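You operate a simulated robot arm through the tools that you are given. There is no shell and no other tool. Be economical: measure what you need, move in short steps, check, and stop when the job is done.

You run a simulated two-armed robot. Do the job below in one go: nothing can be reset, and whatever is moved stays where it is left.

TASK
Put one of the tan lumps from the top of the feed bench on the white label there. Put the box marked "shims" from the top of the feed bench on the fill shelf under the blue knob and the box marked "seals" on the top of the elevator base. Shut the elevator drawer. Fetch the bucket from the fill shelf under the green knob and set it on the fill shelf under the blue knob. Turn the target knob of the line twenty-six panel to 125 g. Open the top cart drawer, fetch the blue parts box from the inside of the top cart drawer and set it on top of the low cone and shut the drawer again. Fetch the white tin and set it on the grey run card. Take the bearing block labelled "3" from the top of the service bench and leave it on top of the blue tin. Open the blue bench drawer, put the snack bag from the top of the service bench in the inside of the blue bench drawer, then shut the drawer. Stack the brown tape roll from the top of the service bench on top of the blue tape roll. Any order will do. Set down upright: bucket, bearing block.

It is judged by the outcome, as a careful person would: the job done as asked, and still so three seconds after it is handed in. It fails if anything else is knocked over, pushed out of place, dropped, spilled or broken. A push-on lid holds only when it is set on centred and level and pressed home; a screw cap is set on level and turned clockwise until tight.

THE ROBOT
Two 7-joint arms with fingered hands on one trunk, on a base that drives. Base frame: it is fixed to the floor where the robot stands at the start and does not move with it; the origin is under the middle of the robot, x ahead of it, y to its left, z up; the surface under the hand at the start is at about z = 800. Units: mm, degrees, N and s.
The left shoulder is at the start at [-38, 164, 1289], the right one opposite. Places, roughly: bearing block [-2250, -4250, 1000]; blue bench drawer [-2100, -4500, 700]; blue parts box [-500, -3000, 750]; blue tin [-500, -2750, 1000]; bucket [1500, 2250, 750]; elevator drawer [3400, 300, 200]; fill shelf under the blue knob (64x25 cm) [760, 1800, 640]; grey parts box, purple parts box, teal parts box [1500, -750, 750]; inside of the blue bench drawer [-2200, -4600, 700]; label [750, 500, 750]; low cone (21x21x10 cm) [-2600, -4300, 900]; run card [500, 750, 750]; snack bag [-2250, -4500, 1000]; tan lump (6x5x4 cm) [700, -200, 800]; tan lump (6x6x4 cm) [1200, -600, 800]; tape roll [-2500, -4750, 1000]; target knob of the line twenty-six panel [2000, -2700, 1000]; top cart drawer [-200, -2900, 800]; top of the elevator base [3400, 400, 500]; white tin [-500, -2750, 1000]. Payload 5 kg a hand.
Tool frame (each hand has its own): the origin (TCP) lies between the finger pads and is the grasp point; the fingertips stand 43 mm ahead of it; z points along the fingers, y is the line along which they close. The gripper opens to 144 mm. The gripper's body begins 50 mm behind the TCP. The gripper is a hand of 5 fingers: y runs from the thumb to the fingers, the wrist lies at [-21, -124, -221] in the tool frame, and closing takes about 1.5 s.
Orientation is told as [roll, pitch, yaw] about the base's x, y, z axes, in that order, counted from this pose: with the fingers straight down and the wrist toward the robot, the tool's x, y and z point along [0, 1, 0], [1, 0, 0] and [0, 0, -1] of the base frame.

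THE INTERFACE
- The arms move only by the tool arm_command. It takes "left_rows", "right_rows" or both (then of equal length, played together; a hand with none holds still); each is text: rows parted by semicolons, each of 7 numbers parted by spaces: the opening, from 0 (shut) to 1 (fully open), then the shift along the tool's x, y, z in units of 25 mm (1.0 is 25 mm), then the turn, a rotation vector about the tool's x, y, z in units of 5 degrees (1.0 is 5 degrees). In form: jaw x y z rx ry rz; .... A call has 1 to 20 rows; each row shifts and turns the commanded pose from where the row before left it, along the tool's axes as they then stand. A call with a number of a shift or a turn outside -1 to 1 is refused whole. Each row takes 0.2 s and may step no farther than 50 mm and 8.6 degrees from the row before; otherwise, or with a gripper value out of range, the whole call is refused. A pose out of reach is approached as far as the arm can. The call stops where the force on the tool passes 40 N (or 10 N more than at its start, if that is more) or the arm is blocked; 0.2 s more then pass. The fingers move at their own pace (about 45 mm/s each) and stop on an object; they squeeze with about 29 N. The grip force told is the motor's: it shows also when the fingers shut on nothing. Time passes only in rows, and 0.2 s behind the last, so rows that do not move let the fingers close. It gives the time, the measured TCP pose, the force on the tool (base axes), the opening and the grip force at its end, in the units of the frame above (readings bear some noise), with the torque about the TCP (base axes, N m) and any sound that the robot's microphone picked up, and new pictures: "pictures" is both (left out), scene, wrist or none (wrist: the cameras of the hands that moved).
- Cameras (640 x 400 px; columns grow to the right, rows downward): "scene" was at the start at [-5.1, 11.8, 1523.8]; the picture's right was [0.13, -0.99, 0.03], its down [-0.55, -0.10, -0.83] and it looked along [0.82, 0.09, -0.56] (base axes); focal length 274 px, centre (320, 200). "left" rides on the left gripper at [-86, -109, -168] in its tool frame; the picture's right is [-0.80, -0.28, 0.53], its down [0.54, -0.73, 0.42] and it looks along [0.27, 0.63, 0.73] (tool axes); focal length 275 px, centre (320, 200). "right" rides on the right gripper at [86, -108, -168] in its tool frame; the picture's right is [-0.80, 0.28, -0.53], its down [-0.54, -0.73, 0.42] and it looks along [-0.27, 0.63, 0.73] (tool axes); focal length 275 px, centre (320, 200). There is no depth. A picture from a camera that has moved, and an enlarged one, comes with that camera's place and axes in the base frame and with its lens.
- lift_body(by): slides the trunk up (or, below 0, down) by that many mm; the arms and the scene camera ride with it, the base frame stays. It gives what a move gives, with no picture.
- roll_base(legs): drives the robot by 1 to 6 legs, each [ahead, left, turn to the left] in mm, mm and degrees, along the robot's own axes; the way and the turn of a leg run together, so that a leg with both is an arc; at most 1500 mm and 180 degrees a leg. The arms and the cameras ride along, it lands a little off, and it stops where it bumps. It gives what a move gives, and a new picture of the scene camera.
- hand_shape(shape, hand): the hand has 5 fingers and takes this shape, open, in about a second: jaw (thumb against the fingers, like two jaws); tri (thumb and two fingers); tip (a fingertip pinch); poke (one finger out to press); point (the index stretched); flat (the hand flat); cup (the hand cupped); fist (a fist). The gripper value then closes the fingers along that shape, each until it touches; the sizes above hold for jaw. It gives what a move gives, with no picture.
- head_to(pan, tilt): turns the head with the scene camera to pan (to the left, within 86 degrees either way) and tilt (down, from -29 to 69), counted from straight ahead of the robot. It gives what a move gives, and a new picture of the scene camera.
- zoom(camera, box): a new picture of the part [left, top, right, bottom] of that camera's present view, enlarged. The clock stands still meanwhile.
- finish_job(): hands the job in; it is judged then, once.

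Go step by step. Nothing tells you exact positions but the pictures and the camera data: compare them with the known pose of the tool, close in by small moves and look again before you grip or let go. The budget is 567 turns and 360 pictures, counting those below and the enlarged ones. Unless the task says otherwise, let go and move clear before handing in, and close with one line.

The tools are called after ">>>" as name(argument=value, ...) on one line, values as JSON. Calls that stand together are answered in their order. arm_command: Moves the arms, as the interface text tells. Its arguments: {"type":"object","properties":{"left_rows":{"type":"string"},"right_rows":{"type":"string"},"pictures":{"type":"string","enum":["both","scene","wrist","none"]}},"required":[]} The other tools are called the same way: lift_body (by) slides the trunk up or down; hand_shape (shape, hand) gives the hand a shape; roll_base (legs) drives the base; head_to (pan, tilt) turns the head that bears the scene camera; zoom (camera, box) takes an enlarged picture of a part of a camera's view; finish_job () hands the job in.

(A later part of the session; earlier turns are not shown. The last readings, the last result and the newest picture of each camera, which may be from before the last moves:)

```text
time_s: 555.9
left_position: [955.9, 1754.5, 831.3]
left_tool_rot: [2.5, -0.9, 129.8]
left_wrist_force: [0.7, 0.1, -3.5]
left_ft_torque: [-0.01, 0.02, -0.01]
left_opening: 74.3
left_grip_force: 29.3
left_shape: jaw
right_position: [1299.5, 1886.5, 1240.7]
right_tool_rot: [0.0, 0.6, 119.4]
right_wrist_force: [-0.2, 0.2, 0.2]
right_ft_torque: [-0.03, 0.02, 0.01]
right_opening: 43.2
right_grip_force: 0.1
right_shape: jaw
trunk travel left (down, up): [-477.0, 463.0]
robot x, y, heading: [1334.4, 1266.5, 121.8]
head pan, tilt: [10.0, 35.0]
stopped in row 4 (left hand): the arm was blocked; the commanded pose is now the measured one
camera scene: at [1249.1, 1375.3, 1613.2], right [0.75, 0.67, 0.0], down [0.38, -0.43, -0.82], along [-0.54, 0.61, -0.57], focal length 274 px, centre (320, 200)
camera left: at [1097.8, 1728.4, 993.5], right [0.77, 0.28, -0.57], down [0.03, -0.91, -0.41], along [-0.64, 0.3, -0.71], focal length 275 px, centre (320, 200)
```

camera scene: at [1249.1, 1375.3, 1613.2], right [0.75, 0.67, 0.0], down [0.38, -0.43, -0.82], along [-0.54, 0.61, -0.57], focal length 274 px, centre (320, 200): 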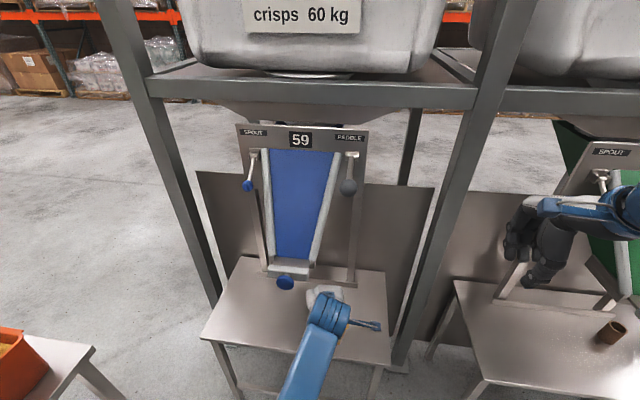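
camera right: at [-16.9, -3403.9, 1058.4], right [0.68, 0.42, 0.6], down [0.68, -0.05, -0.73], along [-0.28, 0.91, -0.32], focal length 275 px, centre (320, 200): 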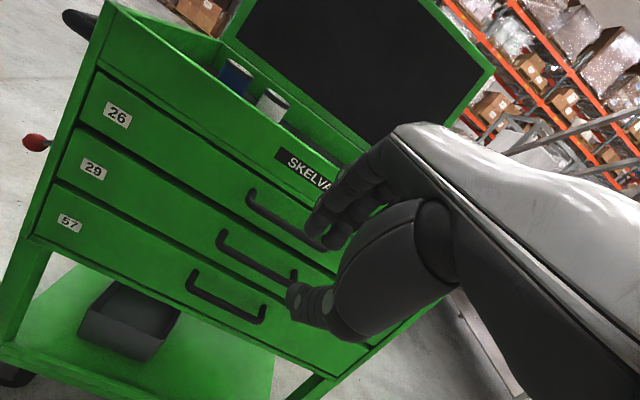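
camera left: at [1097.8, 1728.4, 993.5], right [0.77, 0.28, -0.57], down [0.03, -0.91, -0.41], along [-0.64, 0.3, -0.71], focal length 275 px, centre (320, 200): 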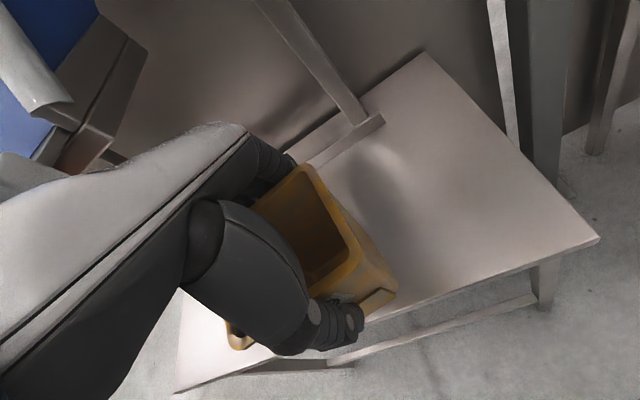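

Free. I shift the base 100 right and 80 ahead so the bucket is over the free right part of the shelf.

>>> roll_base(legs=[[80, -100, 0]])

>>> arm_command(left_rows="0 0 0 0.5 0 -0.5 0;0 0 0 0.8 0.18 0 0;0 0 0 0.8 0 0 0;0 0 0 0 0 0 0", pictures="wrist")

```text
time_s: 557.2
left_position: [997.9, 1876.9, 831.4]
left_tool_rot: [2.4, -0.8, 129.7]
left_wrist_force: [-0.9, -0.7, -4.0]
left_ft_torque: [0.01, -0.05, 0.06]
left_opening: 74.4
left_grip_force: 29.6
left_shape: jaw
right_position: [1340.4, 2009.6, 1241.7]
right_tool_rot: [0.1, 0.8, 119.4]
right_wrist_force: [1.2, -0.6, 0.4]
right_ft_torque: [0.02, 0.0, 0.0]
right_opening: 43.2
right_grip_force: 0.1
right_shape: jaw
trunk travel left (down, up): [-477.0, 463.0]
robot x, y, heading: [1373.2, 1385.7, 121.5]
head pan, tilt: [10.0, 35.0]
camera scene: at [1291.2, 1496.8, 1613.4], right [0.75, 0.66, 0.0], down [0.38, -0.43, -0.82], along [-0.54, 0.61, -0.57], focal length 274 px, centre (320, 200)
```

scene: 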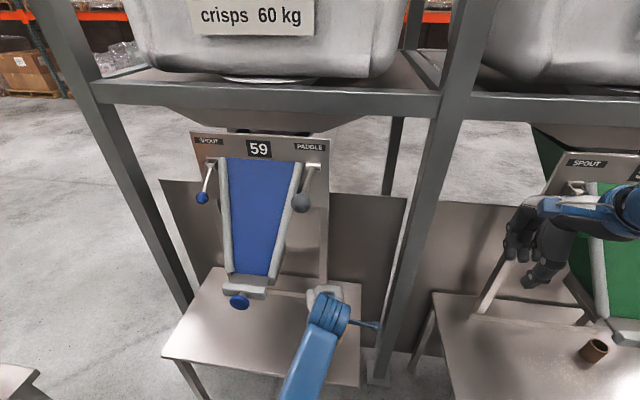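

```text
time_s: 558.2
left_position: [988.5, 1874.1, 778.9]
left_tool_rot: [1.0, -0.6, 129.8]
left_wrist_force: [0.3, 0.1, -3.5]
left_ft_torque: [0.02, -0.04, 0.02]
left_opening: 74.1
left_grip_force: 29.2
left_shape: jaw
right_position: [1342.1, 2009.5, 1242.3]
right_tool_rot: [0.1, 0.7, 119.4]
right_wrist_force: [-0.7, -0.5, -0.3]
right_ft_torque: [0.04, 0.0, 0.0]
right_opening: 43.0
right_grip_force: 0.1
right_shape: jaw
trunk travel left (down, up): [-477.0, 463.0]
robot x, y, heading: [1376.5, 1390.2, 121.9]
head pan, tilt: [10.0, 35.0]
camera left: at [1126.0, 1845.5, 943.7], right [0.78, 0.29, -0.55], down [0.04, -0.91, -0.42], along [-0.62, 0.31, -0.72], focal length 275 px, centre (320, 200)
```

left: 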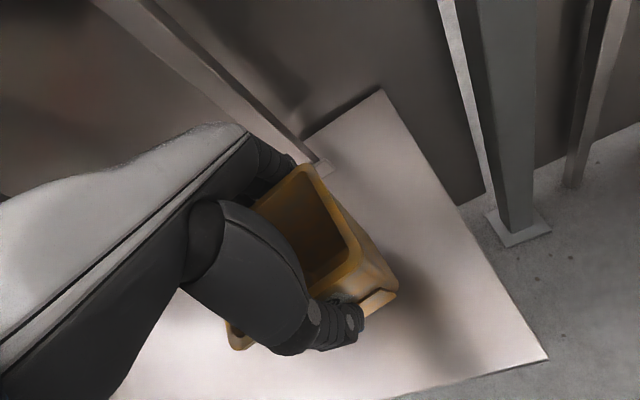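

Well over the shelf. I lower to contact.

>>> arm_command(left_rows="0 0 0 0.8 0 -0.2 0;0 0 0 0.8 0.12 0 0;0 0 0 0.2 0 0 0;0 0 0 0 0 0 0", pictures="none")

>>> arm_command(left_rows="0 0 0 0.2 0 0 0;0 0 0 0 0 0 0", pictures="none")

>>> arm_command(left_rows="0 0 0 0.16 0 0 0;0 0 0 0 0 0 0", pictures="none")

```text
time_s: 559.2
left_position: [980.5, 1870.9, 730.5]
left_tool_rot: [0.8, 0.3, 129.6]
left_wrist_force: [0.8, 0.4, -3.5]
left_ft_torque: [0.05, -0.03, 0.01]
left_opening: 74.3
left_grip_force: 28.6
left_shape: jaw
right_position: [1341.0, 2009.1, 1242.4]
right_tool_rot: [0.0, 0.7, 119.3]
right_wrist_force: [0.2, 0.0, -0.1]
right_ft_torque: [0.0, -0.01, 0.02]
right_opening: 43.0
right_grip_force: 0.1
right_shape: jaw
trunk travel left (down, up): [-477.0, 463.0]
robot x, y, heading: [1375.0, 1389.1, 121.6]
head pan, tilt: [10.0, 35.0]
```

```text
time_s: 559.8
left_position: [979.1, 1867.8, 726.9]
left_tool_rot: [1.0, 0.0, 129.6]
left_wrist_force: [-0.6, 1.4, 11.0]
left_ft_torque: [-0.19, -0.35, 0.03]
left_opening: 73.7
left_grip_force: 29.0
left_shape: jaw
right_position: [1342.1, 2009.6, 1241.6]
right_tool_rot: [0.0, 0.6, 119.4]
right_wrist_force: [-0.5, 0.0, 0.2]
right_ft_torque: [-0.03, -0.01, -0.03]
right_opening: 43.3
right_grip_force: 0.0
right_shape: jaw
trunk travel left (down, up): [-477.0, 463.0]
robot x, y, heading: [1376.2, 1387.0, 121.6]
head pan, tilt: [10.0, 35.0]
```

```text
time_s: 560.4
left_position: [977.9, 1868.1, 723.9]
left_tool_rot: [1.2, -0.2, 129.4]
left_wrist_force: [2.0, 9.7, 34.4]
left_ft_torque: [-0.28, -0.64, -0.08]
left_opening: 74.8
left_grip_force: 29.0
left_shape: jaw
right_position: [1343.8, 2008.8, 1241.9]
right_tool_rot: [0.2, 0.6, 119.5]
right_wrist_force: [0.1, -0.5, -0.1]
right_ft_torque: [-0.03, -0.02, -0.01]
right_opening: 43.0
right_grip_force: 0.1
right_shape: jaw
trunk travel left (down, up): [-477.0, 463.0]
robot x, y, heading: [1378.2, 1386.4, 121.4]
head pan, tilt: [10.0, 35.0]
```

Set down. I ease, open fully and lift straight away.

>>> arm_command(left_rows="0 0 0 -0.15 0 0 0;0.6 0 0 0 0 0 0;1 0 0 0 0 0 0;1 0 0 0 0 0 0;1 0 0 0 0 0 0;1 0 0 0 0 0 0;1 0 0 -0.6 0 0 0;1 0 0 -1 0 0 0;1 0 0 -1 0 0 0;1 0 -0.2 -1 0 0 0;1 -0.2 -0.6 -0.6 0 0 0;1 -0.2 -1 -0.4 0 0 0;1 -0.2 -1 -0.4 0 0 0;1 -0.2 -1 -0.4 0 0 0;1 0 -1 -0.4 0 0 0;1 0 -1 0 0 0 0", pictures="scene")

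```text
time_s: 562.8
left_position: [942.0, 1831.4, 816.1]
left_tool_rot: [7.1, -1.3, 129.1]
left_wrist_force: [-0.2, -0.8, -0.2]
left_ft_torque: [0.01, -0.01, 0.01]
left_opening: 143.7
left_grip_force: 0.0
left_shape: jaw
right_position: [1341.7, 2009.3, 1242.5]
right_tool_rot: [0.1, 0.6, 119.3]
right_wrist_force: [0.3, -0.1, -0.2]
right_ft_torque: [0.0, 0.01, -0.02]
right_opening: 43.2
right_grip_force: 0.0
right_shape: jaw
trunk travel left (down, up): [-477.0, 463.0]
robot x, y, heading: [1376.2, 1387.0, 121.7]
head pan, tilt: [10.0, 35.0]
stopped in row 12 (left hand): the arm was blocked; the commanded pose is now the measured one
camera scene: at [1291.9, 1497.4, 1613.3], right [0.75, 0.66, 0.0], down [0.38, -0.43, -0.82], along [-0.54, 0.61, -0.57], focal length 274 px, centre (320, 200)
```

scene: 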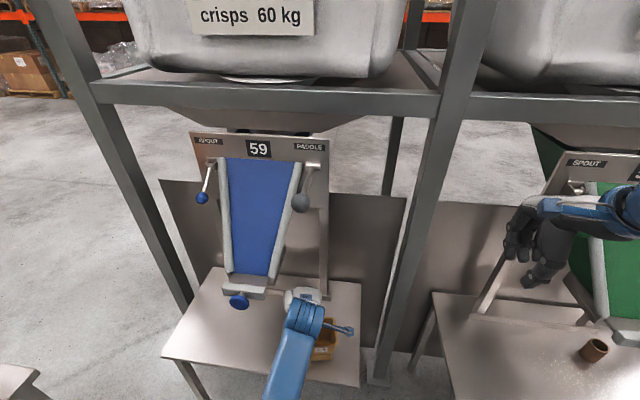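

The bucket stands on the blue shelf. I back the base straight out.

>>> roll_base(legs=[[-300, 0, 0]])

>>> zoom(camera="scene", box=[160, 180, 480, 380])

```text
time_s: 564.9
left_position: [1102.2, 1570.7, 816.2]
left_tool_rot: [7.1, -1.3, 129.2]
left_wrist_force: [-0.2, 0.1, -0.2]
left_ft_torque: [0.03, 0.01, 0.03]
left_opening: 143.7
left_grip_force: 0.1
left_shape: jaw
right_position: [1502.2, 1748.0, 1241.2]
right_tool_rot: [0.0, 0.7, 119.3]
right_wrist_force: [1.0, 0.9, 0.5]
right_ft_torque: [0.0, -0.01, 0.01]
right_opening: 42.8
right_grip_force: 0.0
right_shape: jaw
trunk travel left (down, up): [-477.0, 463.0]
robot x, y, heading: [1539.0, 1127.2, 121.5]
head pan, tilt: [10.0, 35.0]
camera scene: at [1452.5, 1236.7, 1613.2], right [0.75, 0.66, 0.0], down [0.38, -0.43, -0.82], along [-0.54, 0.61, -0.57], focal length 274 px, centre (320, 200)
```

scene: 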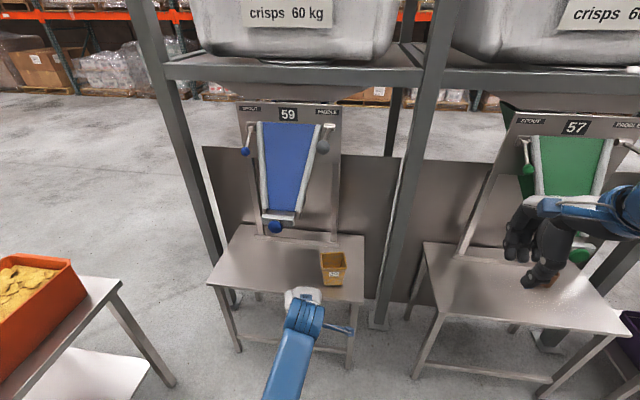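

```text
2.00 times, centred on (320, 280) of scene
camera zoom: at [1452.5, 1236.7, 1613.2], right [0.75, 0.66, 0.0], down [0.38, -0.43, -0.82], along [-0.54, 0.61, -0.57], focal length 548 px, centre (320, 40)
```

zoom: 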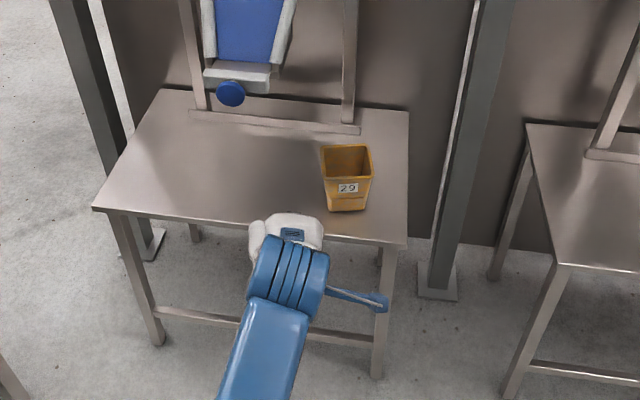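

The bucket is set. I straighten the left hand, turn around and drive along the far side of the feed bench to its right end.

>>> arm_command(left_rows="0.5 0 0 -1 0 -0.7 0;0.5 0 0 -1 0.26 -0.7 0;0.5 0 0 -1 0 0 0.5;0.5 0 0 -1 0 0 0.5;0.5 0 0 -1 0 0 0.5;0.5 0 0 -1 0 0 0;0.5 0 0 -1 0 0 0;0.5 0.5 0 -1 0 0 0;0.5 0.5 0 -1 0 0 0;0.5 0.5 0 -1 0 0 0;0.5 0.5 0 -1 0 0 0;0.5 0.5 0 0 0 0 0", pictures="none")

>>> roll_base(legs=[[0, 0, 91], [100, 1446, 0]])

>>> head_to(pan=10, tilt=35)

```text
time_s: 567.5
left_position: [1052.8, 1540.8, 1092.9]
left_tool_rot: [0.0, 0.0, 121.8]
left_wrist_force: [0.7, 0.3, -0.3]
left_ft_torque: [0.01, -0.01, 0.02]
left_opening: 72.4
left_grip_force: 0.0
left_shape: jaw
right_position: [1501.3, 1747.8, 1241.1]
right_tool_rot: [0.0, 0.6, 119.4]
right_wrist_force: [0.6, 0.7, 0.5]
right_ft_torque: [0.01, 0.0, -0.03]
right_opening: 43.0
right_grip_force: 0.1
right_shape: jaw
trunk travel left (down, up): [-477.0, 463.0]
robot x, y, heading: [1537.2, 1126.5, 121.5]
head pan, tilt: [10.0, 35.0]
```

```text
time_s: 578.5
left_position: [1939.4, -600.1, 1092.3]
left_tool_rot: [0.1, -0.1, -141.9]
left_wrist_force: [0.0, 0.0, 0.2]
left_ft_torque: [-0.01, -0.01, 0.02]
left_opening: 72.4
left_grip_force: 0.0
left_shape: jaw
right_position: [1682.4, -178.0, 1242.5]
right_tool_rot: [0.0, 0.7, -144.1]
right_wrist_force: [0.5, 0.2, 0.3]
right_ft_torque: [0.0, 0.0, -0.03]
right_opening: 43.0
right_grip_force: 0.0
right_shape: jaw
trunk travel left (down, up): [-477.0, 463.0]
robot x, y, heading: [2295.0, -71.7, -142.0]
head pan, tilt: [10.0, 35.0]
camera scene: at [2199.2, -168.3, 1613.3], right [-0.74, 0.67, 0.0], down [0.38, 0.43, -0.82], along [-0.55, -0.61, -0.57], focal length 274 px, centre (320, 200)
```

scene: 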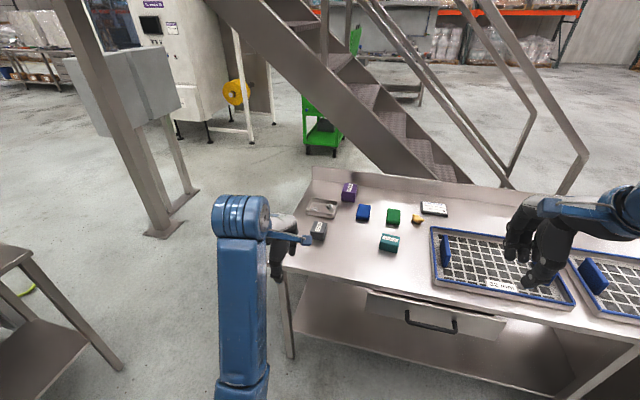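

```text
time_s: 579.1
left_position: [1939.2, -600.0, 1092.8]
left_tool_rot: [0.1, 0.0, -141.8]
left_wrist_force: [0.1, 0.2, -0.4]
left_ft_torque: [-0.01, 0.0, 0.0]
left_opening: 72.6
left_grip_force: 0.1
left_shape: jaw
right_position: [1681.7, -177.1, 1241.9]
right_tool_rot: [0.0, 0.7, -144.0]
right_wrist_force: [0.4, 0.8, 0.5]
right_ft_torque: [0.01, -0.01, -0.01]
right_opening: 42.9
right_grip_force: 0.1
right_shape: jaw
trunk travel left (down, up): [-477.0, 463.0]
robot x, y, heading: [2294.2, -73.3, -142.1]
head pan, tilt: [10.0, 35.0]
camera scene: at [2199.3, -168.5, 1613.3], right [-0.74, 0.67, 0.0], down [0.38, 0.43, -0.82], along [-0.55, -0.61, -0.57], focal length 274 px, centre (320, 200)
```

scene: 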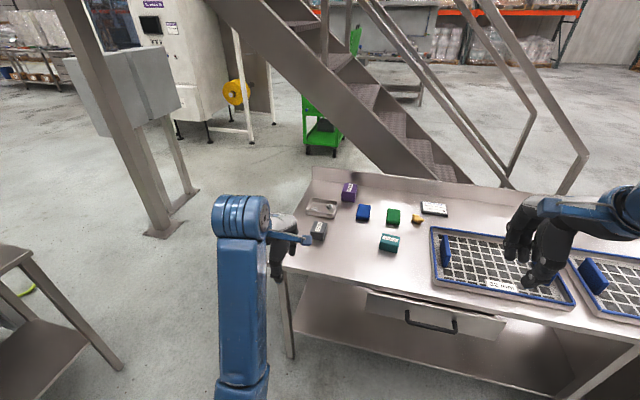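

I see the boxes well from here. I zoom to read their marks.

>>> zoom(camera="scene", box=[295, 170, 455, 260])

```text
4.00 times, centred on (375, 215) of scene
camera zoom: at [2199.3, -168.5, 1613.3], right [-0.74, 0.67, 0.0], down [0.38, 0.43, -0.82], along [-0.55, -0.61, -0.57], focal length 1097 px, centre (100, 140)
```

zoom: 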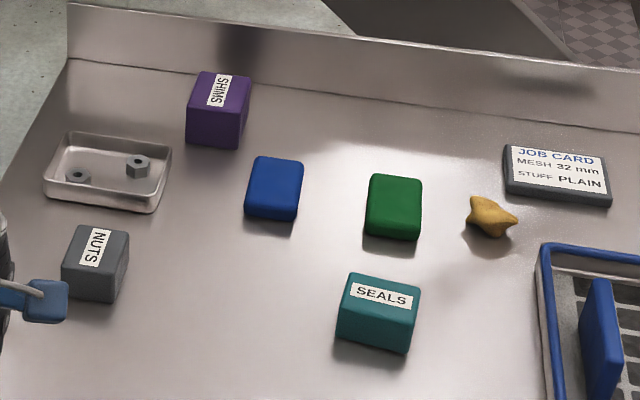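

SHIMS is the purple box, SEALS the teal one. I drive in to take seals with the right hand and shims with the left.

>>> roll_base(legs=[[420, 200, 0]])

>>> arm_command(right_rows="0.85 0 0 1 0 0 0;0.85 0 0 1 0 0 0;0.85 0 0 1 0 0 0;0.85 0 0 1 0 0 0;0.85 0 0 1 0 0 0;0.85 0 0 1 0 0 0;0.85 0 0 1 0 0 0;0.85 0 0 1 0 0 0", pictures="wrist")

```text
time_s: 581.8
left_position: [1736.8, -1011.7, 1091.5]
left_tool_rot: [0.1, 0.0, -141.6]
left_wrist_force: [0.5, 1.1, -0.1]
left_ft_torque: [-0.05, 0.02, -0.03]
left_opening: 72.3
left_grip_force: 0.1
left_shape: jaw
right_position: [1479.8, -591.3, 1242.4]
right_tool_rot: [-0.1, 0.7, -143.9]
right_wrist_force: [0.0, -0.3, -0.8]
right_ft_torque: [-0.02, -0.01, 0.01]
right_opening: 43.0
right_grip_force: 0.0
right_shape: jaw
trunk travel left (down, up): [-477.0, 463.0]
robot x, y, heading: [2092.2, -484.6, -141.9]
head pan, tilt: [10.0, 35.0]
camera scene: at [1996.5, -579.1, 1613.4], right [-0.75, 0.66, 0.0], down [0.38, 0.43, -0.82], along [-0.54, -0.61, -0.57], focal length 274 px, centre (320, 200)
```

scene: 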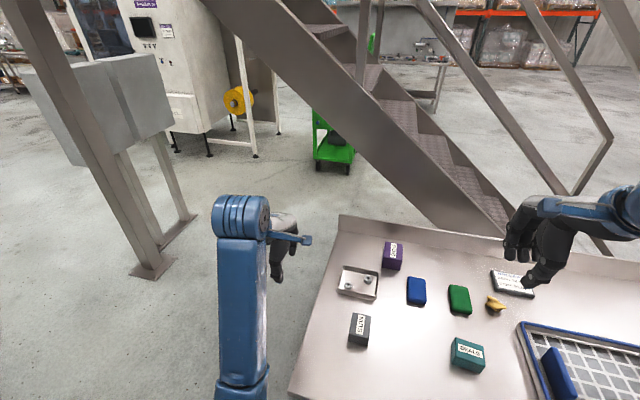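

```text
time_s: 583.6
left_position: [1737.0, -1012.9, 1091.8]
left_tool_rot: [0.1, 0.0, -141.5]
left_wrist_force: [0.7, -0.2, 0.8]
left_ft_torque: [0.0, 0.0, 0.0]
left_opening: 72.1
left_grip_force: 0.1
left_shape: jaw
right_position: [1483.2, -588.9, 1041.9]
right_tool_rot: [0.0, 0.8, -143.9]
right_wrist_force: [0.0, 0.0, 0.9]
right_ft_torque: [-0.01, -0.03, -0.04]
right_opening: 122.3
right_grip_force: 0.1
right_shape: jaw
trunk travel left (down, up): [-477.0, 463.0]
robot x, y, heading: [2092.0, -486.3, -141.8]
head pan, tilt: [10.0, 35.0]
camera right: at [1618.2, -595.6, 1209.8], right [-0.7, 0.47, 0.53], down [0.27, 0.87, -0.41], along [-0.66, -0.15, -0.74], focal length 275 px, centre (320, 200)
```

right: 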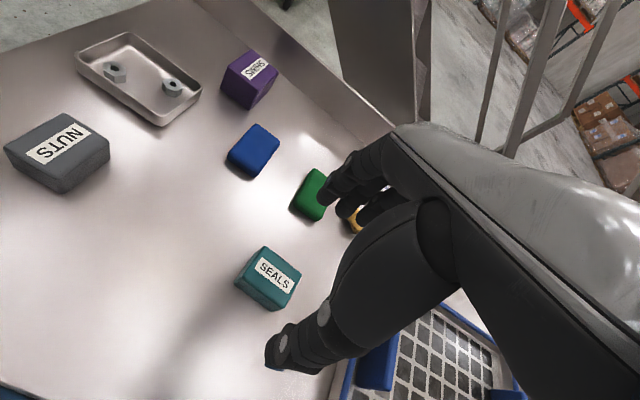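

Seals box is 15 mm right and 40 mm ahead of the hand. I correct and descend.

>>> arm_command(right_rows="0.85 -0.3 0.8 0.5 0.15 0 0;0.85 -0.3 0.8 0.5 0 0 0;0.85 0 0 1 0 0 0;0.85 0 0 1 0 0 0;0.85 0 0 1 0 0 0;0.85 0 0 0.6 0 0 0;0.85 0 0 0 0 0 0", pictures="wrist")

```text
time_s: 585.2
left_position: [1737.7, -1012.1, 1091.2]
left_tool_rot: [0.1, 0.1, -141.6]
left_wrist_force: [-0.3, -0.2, -0.8]
left_ft_torque: [-0.01, 0.0, 0.0]
left_opening: 72.2
left_grip_force: 0.1
left_shape: jaw
right_position: [1442.1, -599.4, 925.0]
right_tool_rot: [-0.1, 1.5, -143.9]
right_wrist_force: [-0.6, -0.1, -0.1]
right_ft_torque: [0.01, -0.02, 0.03]
right_opening: 122.3
right_grip_force: 0.1
right_shape: jaw
trunk travel left (down, up): [-477.0, 463.0]
robot x, y, heading: [2088.7, -486.4, -141.7]
head pan, tilt: [10.0, 35.0]
camera right: at [1575.4, -607.6, 1095.5], right [-0.71, 0.47, 0.53], down [0.28, 0.87, -0.4], along [-0.65, -0.14, -0.75], focal length 275 px, centre (320, 200)
```

right: 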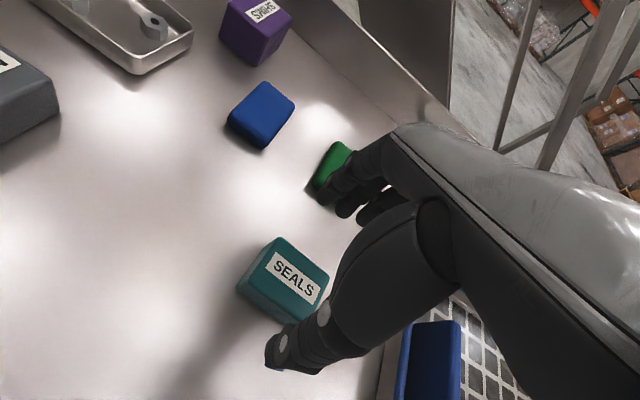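

Centred; the green block is close behind, so I narrow the opening, descend and grip.

>>> arm_command(right_rows="0.58 0 0 0 -0.3 0 0;0.58 0 0 0 0 0 0;0.58 0 0 1 0 0 0;0.58 0 0 1 0 0 0;0.58 0 0 0.8 0 0 0;0.58 0 0 0 0 0 0;0 0 0 0 0 0 0;0 0 0 0 0 0 0;0 0 0 0 0 0 0;0 0 0 0 0 0 0;0 0 0 0 0 0 0", pictures="wrist")

```text
time_s: 587.6
left_position: [1737.6, -1011.0, 1092.0]
left_tool_rot: [0.0, 0.0, -141.5]
left_wrist_force: [-0.1, -0.4, -0.5]
left_ft_torque: [-0.01, -0.02, 0.0]
left_opening: 72.5
left_grip_force: 0.0
left_shape: jaw
right_position: [1442.5, -597.6, 856.0]
right_tool_rot: [0.0, 0.0, -143.9]
right_wrist_force: [-0.3, 0.5, 0.1]
right_ft_torque: [0.0, 0.02, 0.03]
right_opening: 54.7
right_grip_force: 29.3
right_shape: jaw
trunk travel left (down, up): [-477.0, 463.0]
robot x, y, heading: [2092.4, -485.3, -141.5]
head pan, tilt: [10.0, 35.0]
camera right: at [1579.7, -603.7, 1024.2], right [-0.7, 0.48, 0.53], down [0.27, 0.87, -0.42], along [-0.66, -0.15, -0.73], focal length 275 px, centre (320, 200)
```

right: 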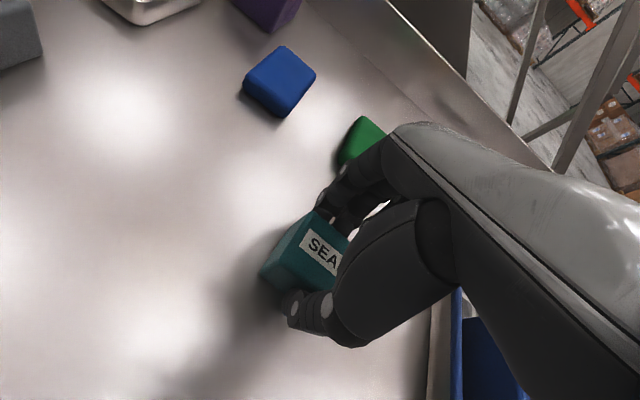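

Seals is gripped. I lift it while the left hand goes over the shims box.

>>> arm_command(right_rows="0 0 0 -1 0 0 0;0 0 0 -1 0 0 0;0 0 0 -1 0 0 0;0 0 0 -1 0 0 0;0 0 0 -1 0 0 0;0 0 0 -1 0 0 0;0 0 0 -1 0 0 0;0 0 0 -1 0 0 0;0 0 -0.5 -1 0 0 0;0 -0.3 -0.5 -1 0 0 0;0 -0.3 -0.5 -1 0 0 0;0 0 0 0 0 0 0;0 0 0 0 0 0 0;0 0 0 0 0 0 0;0 0 0 0 0 0 0", left_rows="0.8 -0.94 0.92 0 0 0 0;0.8 -0.94 0.92 0 0 0 0;0.8 -0.94 0.92 0 0 0 0;0.8 -0.94 0.92 0 0 0 0;0.8 -0.94 0.92 0 0 0 0;0.8 -0.94 0.92 0 0 0 0;0.8 -0.94 0.92 0 0 0 0;0.8 -0.94 0.92 0 0 0 0;0.8 -0.94 0.92 0 0 0 0;0.8 -0.94 0.92 0 0 0 0;0.8 -0.94 0.92 0 0 0 0;0.8 -0.94 0.92 0 0 0 0;0.8 -0.94 0.92 0 0 0 0;0.8 -0.94 0.92 0 0 0 0;0.8 0 0 1 0 0 0", pictures="wrist")

```text
time_s: 591.0
left_position: [1289.7, -991.3, 1074.2]
left_tool_rot: [0.7, -0.7, -139.8]
left_wrist_force: [-0.4, -0.2, 0.8]
left_ft_torque: [0.02, -0.05, 0.01]
left_opening: 115.1
left_grip_force: 0.2
left_shape: jaw
right_position: [1461.7, -566.7, 1129.1]
right_tool_rot: [0.1, -0.2, -144.0]
right_wrist_force: [-0.5, -0.1, -1.7]
right_ft_torque: [-0.02, 0.02, -0.01]
right_opening: 55.3
right_grip_force: 28.8
right_shape: jaw
trunk travel left (down, up): [-477.0, 463.0]
robot x, y, heading: [2092.1, -483.3, -141.7]
head pan, tilt: [10.0, 35.0]
stopped in row 15 (left hand): the arm was blocked; the commanded pose is now the measured one
camera right: at [1599.7, -572.4, 1296.5], right [-0.7, 0.48, 0.53], down [0.27, 0.87, -0.42], along [-0.66, -0.15, -0.73], focal length 275 px, centre (320, 200)
camera left: at [1317.0, -852.8, 1239.6], right [-0.3, 0.78, -0.55], down [0.9, 0.05, -0.43], along [-0.31, -0.62, -0.72], focal length 275 px, centre (320, 200)
```

right: 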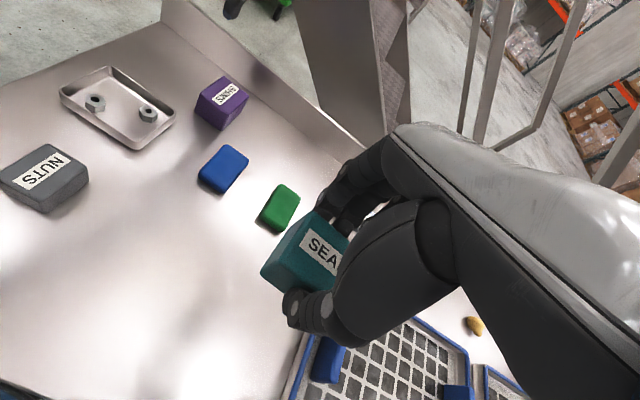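
left: 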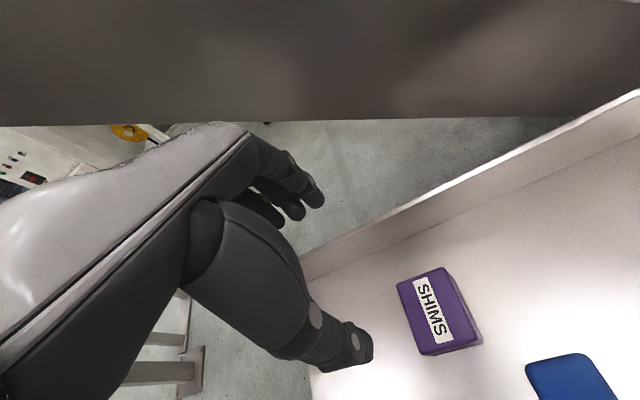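

The left arm is again too far across. I shift the base right 220 and bring the hand back left over SHIMS.

>>> roll_base(legs=[[0, -220, 0]])

>>> arm_command(left_rows="0.8 0.92 -0.14 0 0.14 -0.14 0.2;0.8 0.92 -0.14 0 0 0 0.2;0.8 0.92 -0.14 0 0 0 0;0.8 0.92 -0.14 0 0 0 0;0.8 0.92 -0.14 0 0 0 0;0.8 0.92 -0.14 0 0 0 0;0.8 0.92 -0.14 0 0 0 0;0.8 0.92 -0.14 0 0 0 0;0.8 0 0 1 0 0 0;0.8 0 0 1 0 0 0;0.8 0 0 0 0 0 0", pictures="wrist")

```text
time_s: 592.7
left_position: [1148.8, -812.8, 1074.4]
left_tool_rot: [0.7, -0.7, -140.1]
left_wrist_force: [0.1, -0.1, -0.1]
left_ft_torque: [-0.01, 0.04, -0.03]
left_opening: 115.0
left_grip_force: 0.2
left_shape: jaw
right_position: [1324.5, -388.9, 1129.2]
right_tool_rot: [0.1, 0.0, -144.2]
right_wrist_force: [0.6, 1.0, -0.8]
right_ft_torque: [0.0, -0.03, -0.04]
right_opening: 55.0
right_grip_force: 28.6
right_shape: jaw
trunk travel left (down, up): [-477.0, 463.0]
robot x, y, heading: [1957.1, -310.1, -141.8]
head pan, tilt: [10.0, 35.0]
camera scene: at [1858.5, -404.9, 1613.3], right [-0.74, 0.67, 0.0], down [0.38, 0.43, -0.82], along [-0.55, -0.61, -0.57], focal length 274 px, centre (320, 200)
```

scene: 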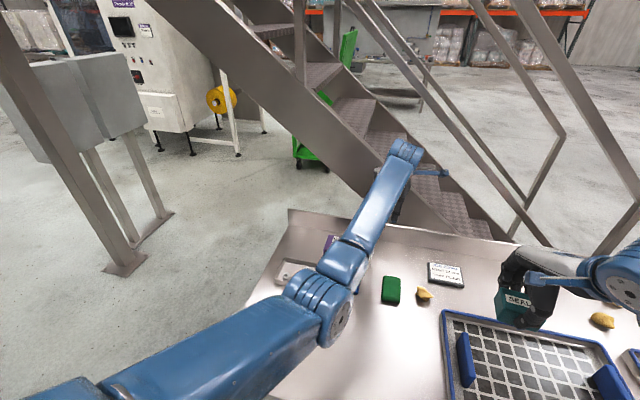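

```text
time_s: 595.1
left_position: [1282.7, -941.0, 1026.9]
left_tool_rot: [0.1, 0.0, -142.1]
left_wrist_force: [0.0, -0.9, 0.8]
left_ft_torque: [0.02, 0.01, 0.03]
left_opening: 115.0
left_grip_force: 0.0
left_shape: jaw
right_position: [1324.7, -388.6, 1129.0]
right_tool_rot: [0.0, -0.1, -144.1]
right_wrist_force: [-0.1, 0.5, -1.9]
right_ft_torque: [0.01, 0.0, -0.02]
right_opening: 54.8
right_grip_force: 29.5
right_shape: jaw
trunk travel left (down, up): [-477.0, 463.0]
robot x, y, heading: [1959.4, -305.3, -141.7]
head pan, tilt: [10.0, 35.0]
camera left: at [1315.0, -805.6, 1193.7], right [-0.26, 0.8, -0.54], down [0.91, 0.02, -0.42], along [-0.33, -0.6, -0.73], focal length 275 px, centre (320, 200)
```

left: 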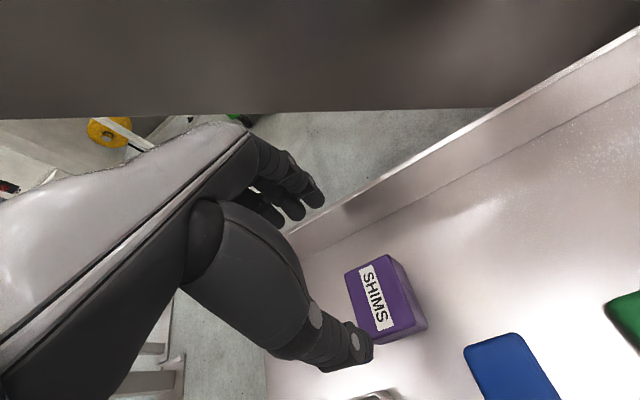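

SHIMS lies under the hand, 10 mm left. I correct, narrow the opening and descend to grip.

>>> arm_command(left_rows="0.68 0.4 -0.22 0.8 0 0 0;0.68 0 0 1 0 0 0;0.68 0 0 1 0 0 0;0.68 0 0 1 0 0 0;0.68 0 0 1 0 0 0;0.68 0 0 0 0 0 0", pictures="wrist")

```text
time_s: 596.5
left_position: [1295.6, -942.4, 905.3]
left_tool_rot: [0.2, 0.0, -142.1]
left_wrist_force: [-0.4, -0.4, 0.0]
left_ft_torque: [0.02, -0.02, -0.01]
left_opening: 98.5
left_grip_force: 0.1
left_shape: jaw
right_position: [1325.2, -388.1, 1128.9]
right_tool_rot: [0.1, 0.0, -144.1]
right_wrist_force: [-0.6, 0.3, -0.6]
right_ft_torque: [0.01, 0.01, -0.07]
right_opening: 55.0
right_grip_force: 29.2
right_shape: jaw
trunk travel left (down, up): [-477.0, 463.0]
robot x, y, heading: [1956.1, -309.9, -141.8]
head pan, tilt: [10.0, 35.0]
camera left: at [1327.4, -807.9, 1072.4], right [-0.26, 0.8, -0.54], down [0.91, 0.02, -0.42], along [-0.33, -0.6, -0.73], focal length 275 px, centre (320, 200)
```

left: 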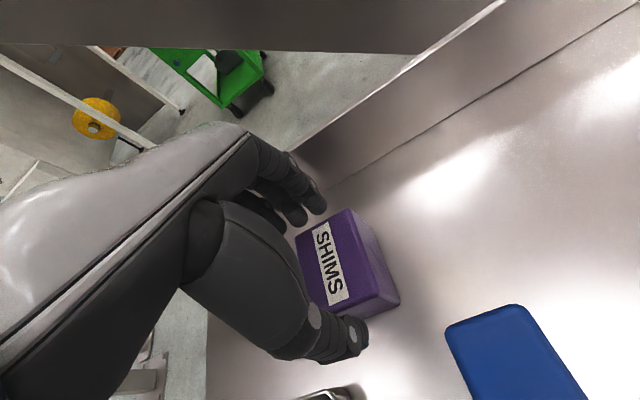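

Aligned. I go down and close on SHIMS, then lift.

>>> arm_command(left_rows="0.68 0 0 1 0 0 0;0.68 0 0 1 0 0 0;0.68 0 0 0 0 0 0;0 0 0 0 0 0 0;0 0 0 0 0 0 0;0 0 0 0 0 0 0;0 0 0 0 0 0 0;0 0 0 0 0 0 0;0 0 0 -0.5 0 0 0;0 0 0 -1 0 0 0;0 0 0 -1 0 0 0;0 0 0 -1 0 0 0;0 0 0 -1 0 0 0;0 0 0 -1 0 0 0;0 0 0 -1 0 0 0;0 0 0 -1 0 0 0;0 0 0 -1 0 0 0;0 0 0 -1 0 0 0", pictures="wrist")

```text
time_s: 600.3
left_position: [1295.7, -943.1, 1091.7]
left_tool_rot: [0.0, 0.1, -142.1]
left_wrist_force: [1.2, 1.0, -2.4]
left_ft_torque: [-0.03, 0.03, -0.01]
left_opening: 84.2
left_grip_force: 28.8
left_shape: jaw
right_position: [1324.8, -389.5, 1129.4]
right_tool_rot: [0.1, -0.1, -144.1]
right_wrist_force: [0.2, 0.3, -1.8]
right_ft_torque: [-0.03, -0.01, 0.0]
right_opening: 54.9
right_grip_force: 28.8
right_shape: jaw
trunk travel left (down, up): [-477.0, 463.0]
robot x, y, heading: [1953.5, -307.2, -142.0]
head pan, tilt: [10.0, 35.0]
camera left: at [1327.1, -809.7, 1258.2], right [-0.26, 0.8, -0.53], down [0.91, 0.02, -0.42], along [-0.33, -0.6, -0.73], focal length 275 px, centre (320, 200)
```

left: 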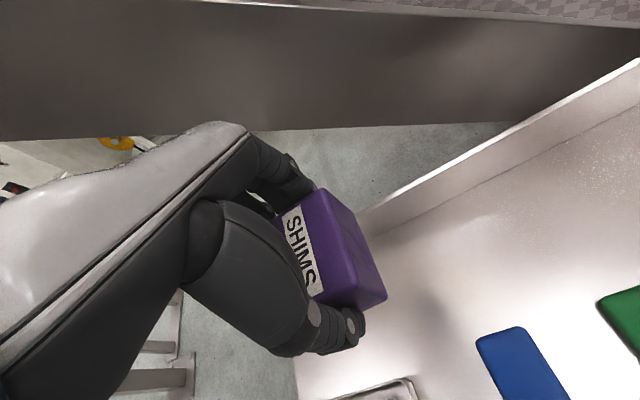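

Both boxes are in hand. I tuck the left arm, back off and turn toward the elevator.

>>> arm_command(left_rows="0 0.3 -1 0 0 0 0;0 0.3 -1 0 0 0 0;0 0.3 -1 0 0 0 0;0 0.3 -1 0 0 0 0;0 0.3 -1 0 0 0 0;0 0.3 -1 0 0 0 0;0 0.3 -1 0 0 0 0;0 0.3 -1 0 0 0 0;0 0.3 -1 0 0 0 0;0 0.3 -1 0 0 0 0;0 0.3 -1 0 0 0 0;0 0.3 -1 0 0 0 0", pictures="none")

>>> roll_base(legs=[[-250, 0, 0], [0, 0, 165]])

```text
time_s: 602.9
left_position: [1587.8, -830.1, 1092.6]
left_tool_rot: [0.2, 0.0, -142.2]
left_wrist_force: [0.1, 1.0, -2.6]
left_ft_torque: [-0.03, 0.03, -0.02]
left_opening: 84.4
left_grip_force: 28.9
left_shape: jaw
right_position: [1325.1, -386.8, 1129.3]
right_tool_rot: [0.1, -0.1, -144.1]
right_wrist_force: [0.8, 0.3, -0.7]
right_ft_torque: [-0.05, 0.01, 0.03]
right_opening: 54.7
right_grip_force: 29.3
right_shape: jaw
trunk travel left (down, up): [-477.0, 463.0]
robot x, y, heading: [1953.8, -308.3, -141.9]
head pan, tilt: [10.0, 35.0]
```

```text
time_s: 611.6
left_position: [2645.1, 267.0, 1092.7]
left_tool_rot: [0.1, 0.0, 23.9]
left_wrist_force: [0.2, 0.2, -2.4]
left_ft_torque: [-0.01, -0.03, 0.01]
left_opening: 83.4
left_grip_force: 29.0
left_shape: jaw
right_position: [2793.0, -224.4, 1129.6]
right_tool_rot: [0.0, 0.0, 21.8]
right_wrist_force: [-1.6, -0.8, -1.5]
right_ft_torque: [0.0, 0.0, 0.0]
right_opening: 54.5
right_grip_force: 28.8
right_shape: jaw
trunk travel left (down, up): [-477.0, 463.0]
robot x, y, heading: [2160.4, -145.8, 23.8]
head pan, tilt: [10.0, 35.0]
camera scene: at [2281.5, -77.0, 1613.3], right [0.56, -0.83, 0.0], down [-0.48, -0.32, -0.82], along [0.68, 0.46, -0.57], focal length 274 px, centre (320, 200)
```

scene: 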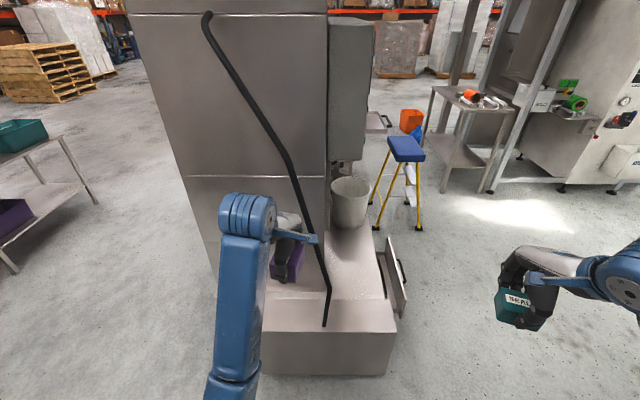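

I see the base with its open drawer on the right side and a white pail on top. I drive round to the drawer's side with both boxes.

>>> roll_base(legs=[[0, 0, 96.7], [-250, 0, 0], [-667, -1015, 0]])

>>> head_to(pan=0, tilt=50)

```text
time_s: 620.9
left_position: [2542.8, 54.3, 1092.9]
left_tool_rot: [0.2, 0.0, 120.5]
left_wrist_force: [1.5, 0.1, -1.4]
left_ft_torque: [-0.04, 0.17, 0.02]
left_opening: 82.9
left_grip_force: 28.6
left_shape: jaw
right_position: [3008.0, 252.5, 1127.7]
right_tool_rot: [0.7, -0.1, 120.0]
right_wrist_force: [-29.1, -1.2, -3.7]
right_ft_torque: [-0.12, -2.32, 1.84]
right_opening: 54.0
right_grip_force: 28.8
right_shape: jaw
trunk travel left (down, up): [-477.0, 463.0]
robot x, y, heading: [3008.9, -381.6, 120.7]
head pan, tilt: [10.0, 35.0]
stopped in leg 3: the force on the tool passed its limit at 102 N (the readings are from after the stop); the commanded pose is now the measured one
camera scene: at [2930.6, -266.2, 1613.2], right [0.76, 0.65, 0.0], down [0.37, -0.44, -0.82], along [-0.54, 0.62, -0.57], focal length 274 px, centre (320, 200)
```

scene: 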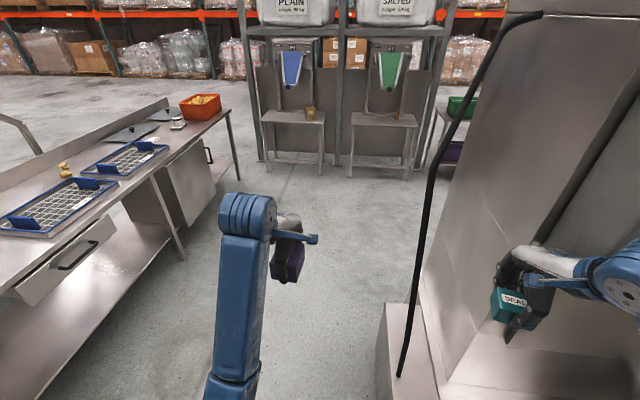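

```text
time_s: 621.7
left_position: [2540.3, 52.4, 1092.3]
left_tool_rot: [0.1, 0.0, 120.5]
left_wrist_force: [-0.7, 0.3, -2.4]
left_ft_torque: [-0.04, 0.01, -0.01]
left_opening: 83.0
left_grip_force: 29.0
left_shape: jaw
right_position: [3007.7, 250.8, 1130.0]
right_tool_rot: [0.3, -0.3, 119.5]
right_wrist_force: [-8.1, -5.5, 1.7]
right_ft_torque: [0.61, -0.74, 0.19]
right_opening: 53.7
right_grip_force: 29.3
right_shape: jaw
trunk travel left (down, up): [-477.0, 463.0]
robot x, y, heading: [3010.7, -380.6, 120.3]
head pan, tilt: [0.0, 50.0]
camera scene: at [2944.7, -270.6, 1591.6], right [0.86, 0.51, 0.0], down [0.39, -0.66, -0.64], along [-0.33, 0.55, -0.77], focal length 274 px, centre (320, 200)
```

scene: 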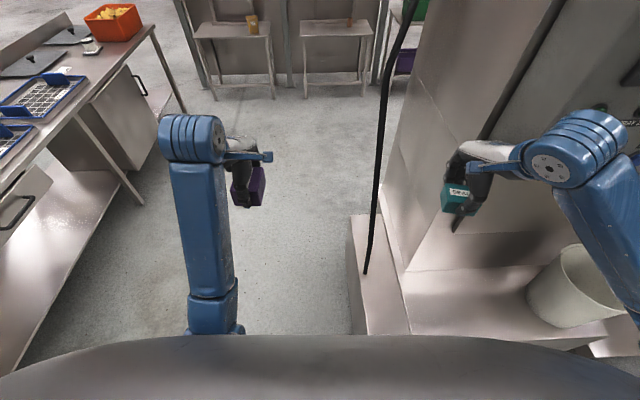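

The right hand brushed the elevator column; the box is still held. I back off, then shift right in front of the ledge.

>>> roll_base(legs=[[-150, 0, 0], [20, -448, 0]])

```text
time_s: 625.4
left_position: [2997.8, 172.6, 1092.5]
left_tool_rot: [0.1, 0.1, 120.4]
left_wrist_force: [-0.3, -0.2, -2.8]
left_ft_torque: [-0.03, -0.02, -0.05]
left_opening: 83.0
left_grip_force: 29.0
left_shape: jaw
right_position: [3463.6, 371.3, 1129.9]
right_tool_rot: [0.4, -0.3, 119.5]
right_wrist_force: [-0.6, 0.1, -1.8]
right_ft_torque: [-0.02, 0.02, 0.01]
right_opening: 54.0
right_grip_force: 28.5
right_shape: jaw
trunk travel left (down, up): [-477.0, 463.0]
robot x, y, heading: [3462.8, -260.6, 120.8]
head pan, tilt: [0.0, 50.0]
camera scene: at [3400.8, -150.4, 1591.5], right [0.86, 0.51, 0.0], down [0.39, -0.66, -0.64], along [-0.33, 0.55, -0.77], focal length 274 px, centre (320, 200)
```

scene: 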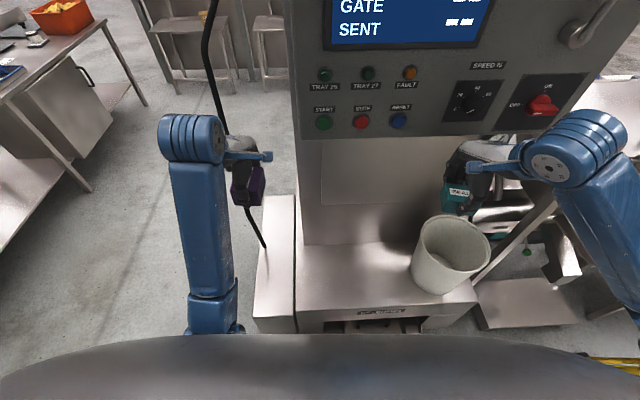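

I am in front of the ledge; controls are above it, so I lower the trunk first and then bring the seals box over the free part of the ledge.

>>> lift_body(by=-300)

>>> arm_command(right_rows="0 1 0.1 0 0 0 0;0 1 0.1 0 0 0 0;0 1 0.1 0 0 0 0;0 1 0.2 0 0 0 0;0 1 0.3 0 0 0 0;0 1 0.3 0 0 0 0;0 1 0.4 0 0 0 0;0 1 0.4 0 0 0 0;0 0 0 1 0 0 0;0 0 0 1 0 0 0;0 0 0 1 0 0 0;0 0 0 1 0 0 0;0 0 0 0 0 0 0", pictures="both")

```text
time_s: 628.4
left_position: [2996.4, 171.8, 793.0]
left_tool_rot: [0.1, 0.1, 120.4]
left_wrist_force: [0.3, 0.1, -1.6]
left_ft_torque: [-0.01, 0.02, 0.01]
left_opening: 82.7
left_grip_force: 29.3
left_shape: jaw
right_position: [3465.7, 370.8, 830.5]
right_tool_rot: [0.3, -0.1, 119.4]
right_wrist_force: [-0.2, 0.4, -1.8]
right_ft_torque: [0.0, -0.01, -0.02]
right_opening: 53.9
right_grip_force: 29.0
right_shape: jaw
trunk travel left (down, up): [-177.0, 763.0]
robot x, y, heading: [3463.5, -260.5, 120.4]
head pan, tilt: [0.0, 50.0]
```

```text
time_s: 631.2
left_position: [2995.7, 171.7, 792.5]
left_tool_rot: [0.2, -0.1, 120.5]
left_wrist_force: [-0.5, -0.2, -1.8]
left_ft_torque: [-0.02, -0.03, -0.03]
left_opening: 82.8
left_grip_force: 28.9
left_shape: jaw
right_position: [3265.8, 312.7, 731.2]
right_tool_rot: [0.4, -0.3, 119.4]
right_wrist_force: [-0.4, 0.0, -0.8]
right_ft_torque: [0.02, 0.0, 0.01]
right_opening: 53.9
right_grip_force: 28.9
right_shape: jaw
trunk travel left (down, up): [-177.0, 763.0]
robot x, y, heading: [3464.9, -262.7, 120.7]
head pan, tilt: [0.0, 50.0]
camera scene: at [3401.2, -150.3, 1291.5], right [0.86, 0.51, 0.0], down [0.39, -0.66, -0.64], along [-0.33, 0.55, -0.77], focal length 274 px, centre (320, 200)
camera right: at [3243.5, 175.2, 897.9], right [0.56, 0.64, 0.53], down [0.83, -0.37, -0.43], along [-0.08, 0.68, -0.73], focal length 275 px, centre (320, 200)
```

scene: 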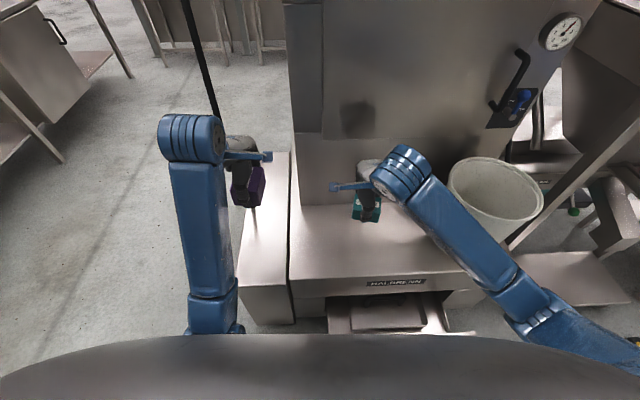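
right: 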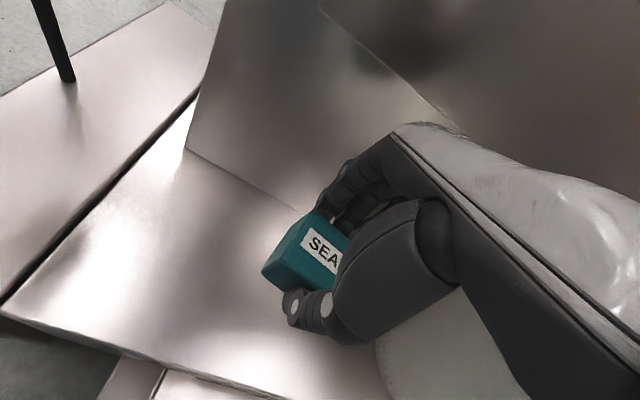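

The box is over the middle of the ledge. I lower it.

>>> arm_command(right_rows="0 0 0 1 0 -0.08 0;0 0 0 1 0.06 0 0;0 0 0 1 0 0 0;0 0 0 1 0 0 0;0 0 0 1 0 0 0;0 0 0 1 0 0 0;0 0 0 0.4 0 0 0;0 0 0 0 0 0 0", pictures="none")

>>> arm_command(right_rows="0 0 0 0.25 0 0 0;0 0 0 0 0 0 0", pictures="none")

>>> arm_command(right_rows="0 0 0 0.2 0 0 0;0 0 0 0 0 0 0", pictures="none")

```text
time_s: 633.0
left_position: [2997.0, 171.8, 793.4]
left_tool_rot: [0.1, 0.0, 120.5]
left_wrist_force: [0.7, -0.6, -2.5]
left_ft_torque: [-0.02, -0.03, 0.02]
left_opening: 82.9
left_grip_force: 29.1
left_shape: jaw
right_position: [3265.8, 314.6, 569.3]
right_tool_rot: [-0.1, 0.1, 119.5]
right_wrist_force: [-0.1, -0.2, -0.7]
right_ft_torque: [-0.05, 0.0, 0.0]
right_opening: 53.9
right_grip_force: 29.3
right_shape: jaw
trunk travel left (down, up): [-177.0, 763.0]
robot x, y, heading: [3465.9, -266.3, 120.6]
head pan, tilt: [0.0, 50.0]
```

```text
time_s: 633.6
left_position: [2996.5, 171.6, 792.9]
left_tool_rot: [0.1, 0.0, 120.4]
left_wrist_force: [0.1, -0.2, -3.0]
left_ft_torque: [0.0, -0.01, 0.03]
left_opening: 83.1
left_grip_force: 29.0
left_shape: jaw
right_position: [3267.2, 313.3, 562.9]
right_tool_rot: [0.0, 0.1, 119.4]
right_wrist_force: [0.0, -0.8, -1.2]
right_ft_torque: [-0.05, 0.0, 0.01]
right_opening: 53.6
right_grip_force: 28.6
right_shape: jaw
trunk travel left (down, up): [-177.0, 763.0]
robot x, y, heading: [3465.3, -262.2, 120.5]
head pan, tilt: [0.0, 50.0]
```

```text
time_s: 634.2
left_position: [2996.9, 171.7, 792.2]
left_tool_rot: [0.0, 0.0, 120.4]
left_wrist_force: [-0.9, 0.0, -2.1]
left_ft_torque: [0.0, -0.02, 0.0]
left_opening: 83.0
left_grip_force: 29.2
left_shape: jaw
right_position: [3265.9, 313.7, 557.3]
right_tool_rot: [0.0, 0.2, 119.4]
right_wrist_force: [0.5, -0.4, -1.9]
right_ft_torque: [0.0, 0.05, 0.03]
right_opening: 53.6
right_grip_force: 28.6
right_shape: jaw
trunk travel left (down, up): [-177.0, 763.0]
robot x, y, heading: [3462.1, -263.1, 120.6]
head pan, tilt: [0.0, 50.0]
```

>>> arm_command(right_rows="0 0 0 0.2 0 0 0;0 0 0 0 0 0 0", pictures="none")

>>> arm_command(right_rows="0 0 0 0.2 0 0 0;0 0 0 0 0 0 0", pictures="none")

>>> arm_command(right_rows="0 0 0 0.2 0 0 0;0 0 0 0 0 0 0", pictures="none")

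```text
time_s: 634.8
left_position: [2997.2, 171.9, 792.7]
left_tool_rot: [0.2, 0.0, 120.3]
left_wrist_force: [0.3, 0.6, -2.0]
left_ft_torque: [0.0, -0.02, -0.02]
left_opening: 82.8
left_grip_force: 29.1
left_shape: jaw
right_position: [3265.8, 313.0, 553.9]
right_tool_rot: [0.0, 0.1, 119.4]
right_wrist_force: [0.3, 0.1, -1.1]
right_ft_torque: [-0.01, 0.03, -0.01]
right_opening: 54.0
right_grip_force: 28.9
right_shape: jaw
trunk travel left (down, up): [-177.0, 763.0]
robot x, y, heading: [3467.3, -264.6, 120.7]
head pan, tilt: [0.0, 50.0]
```

```text
time_s: 635.4
left_position: [2996.8, 172.5, 791.6]
left_tool_rot: [0.1, 0.0, 120.4]
left_wrist_force: [0.4, 0.2, -2.8]
left_ft_torque: [0.0, -0.02, -0.01]
left_opening: 83.1
left_grip_force: 28.3
left_shape: jaw
right_position: [3266.9, 315.3, 548.1]
right_tool_rot: [0.0, 0.2, 119.4]
right_wrist_force: [0.0, 0.4, -1.2]
right_ft_torque: [-0.01, 0.03, -0.05]
right_opening: 54.1
right_grip_force: 29.1
right_shape: jaw
trunk travel left (down, up): [-177.0, 763.0]
robot x, y, heading: [3465.3, -257.1, 120.5]
head pan, tilt: [0.0, 50.0]
```

```text
time_s: 636.0
left_position: [2996.3, 171.5, 792.4]
left_tool_rot: [0.1, 0.1, 120.4]
left_wrist_force: [-0.3, 0.1, -2.3]
left_ft_torque: [0.03, 0.0, -0.03]
left_opening: 83.1
left_grip_force: 29.2
left_shape: jaw
right_position: [3266.5, 314.3, 543.4]
right_tool_rot: [0.0, 0.2, 119.4]
right_wrist_force: [-0.4, -0.2, -1.5]
right_ft_torque: [-0.02, -0.03, 0.01]
right_opening: 53.9
right_grip_force: 29.2
right_shape: jaw
trunk travel left (down, up): [-177.0, 763.0]
robot x, y, heading: [3463.9, -258.2, 120.7]
head pan, tilt: [0.0, 50.0]
```

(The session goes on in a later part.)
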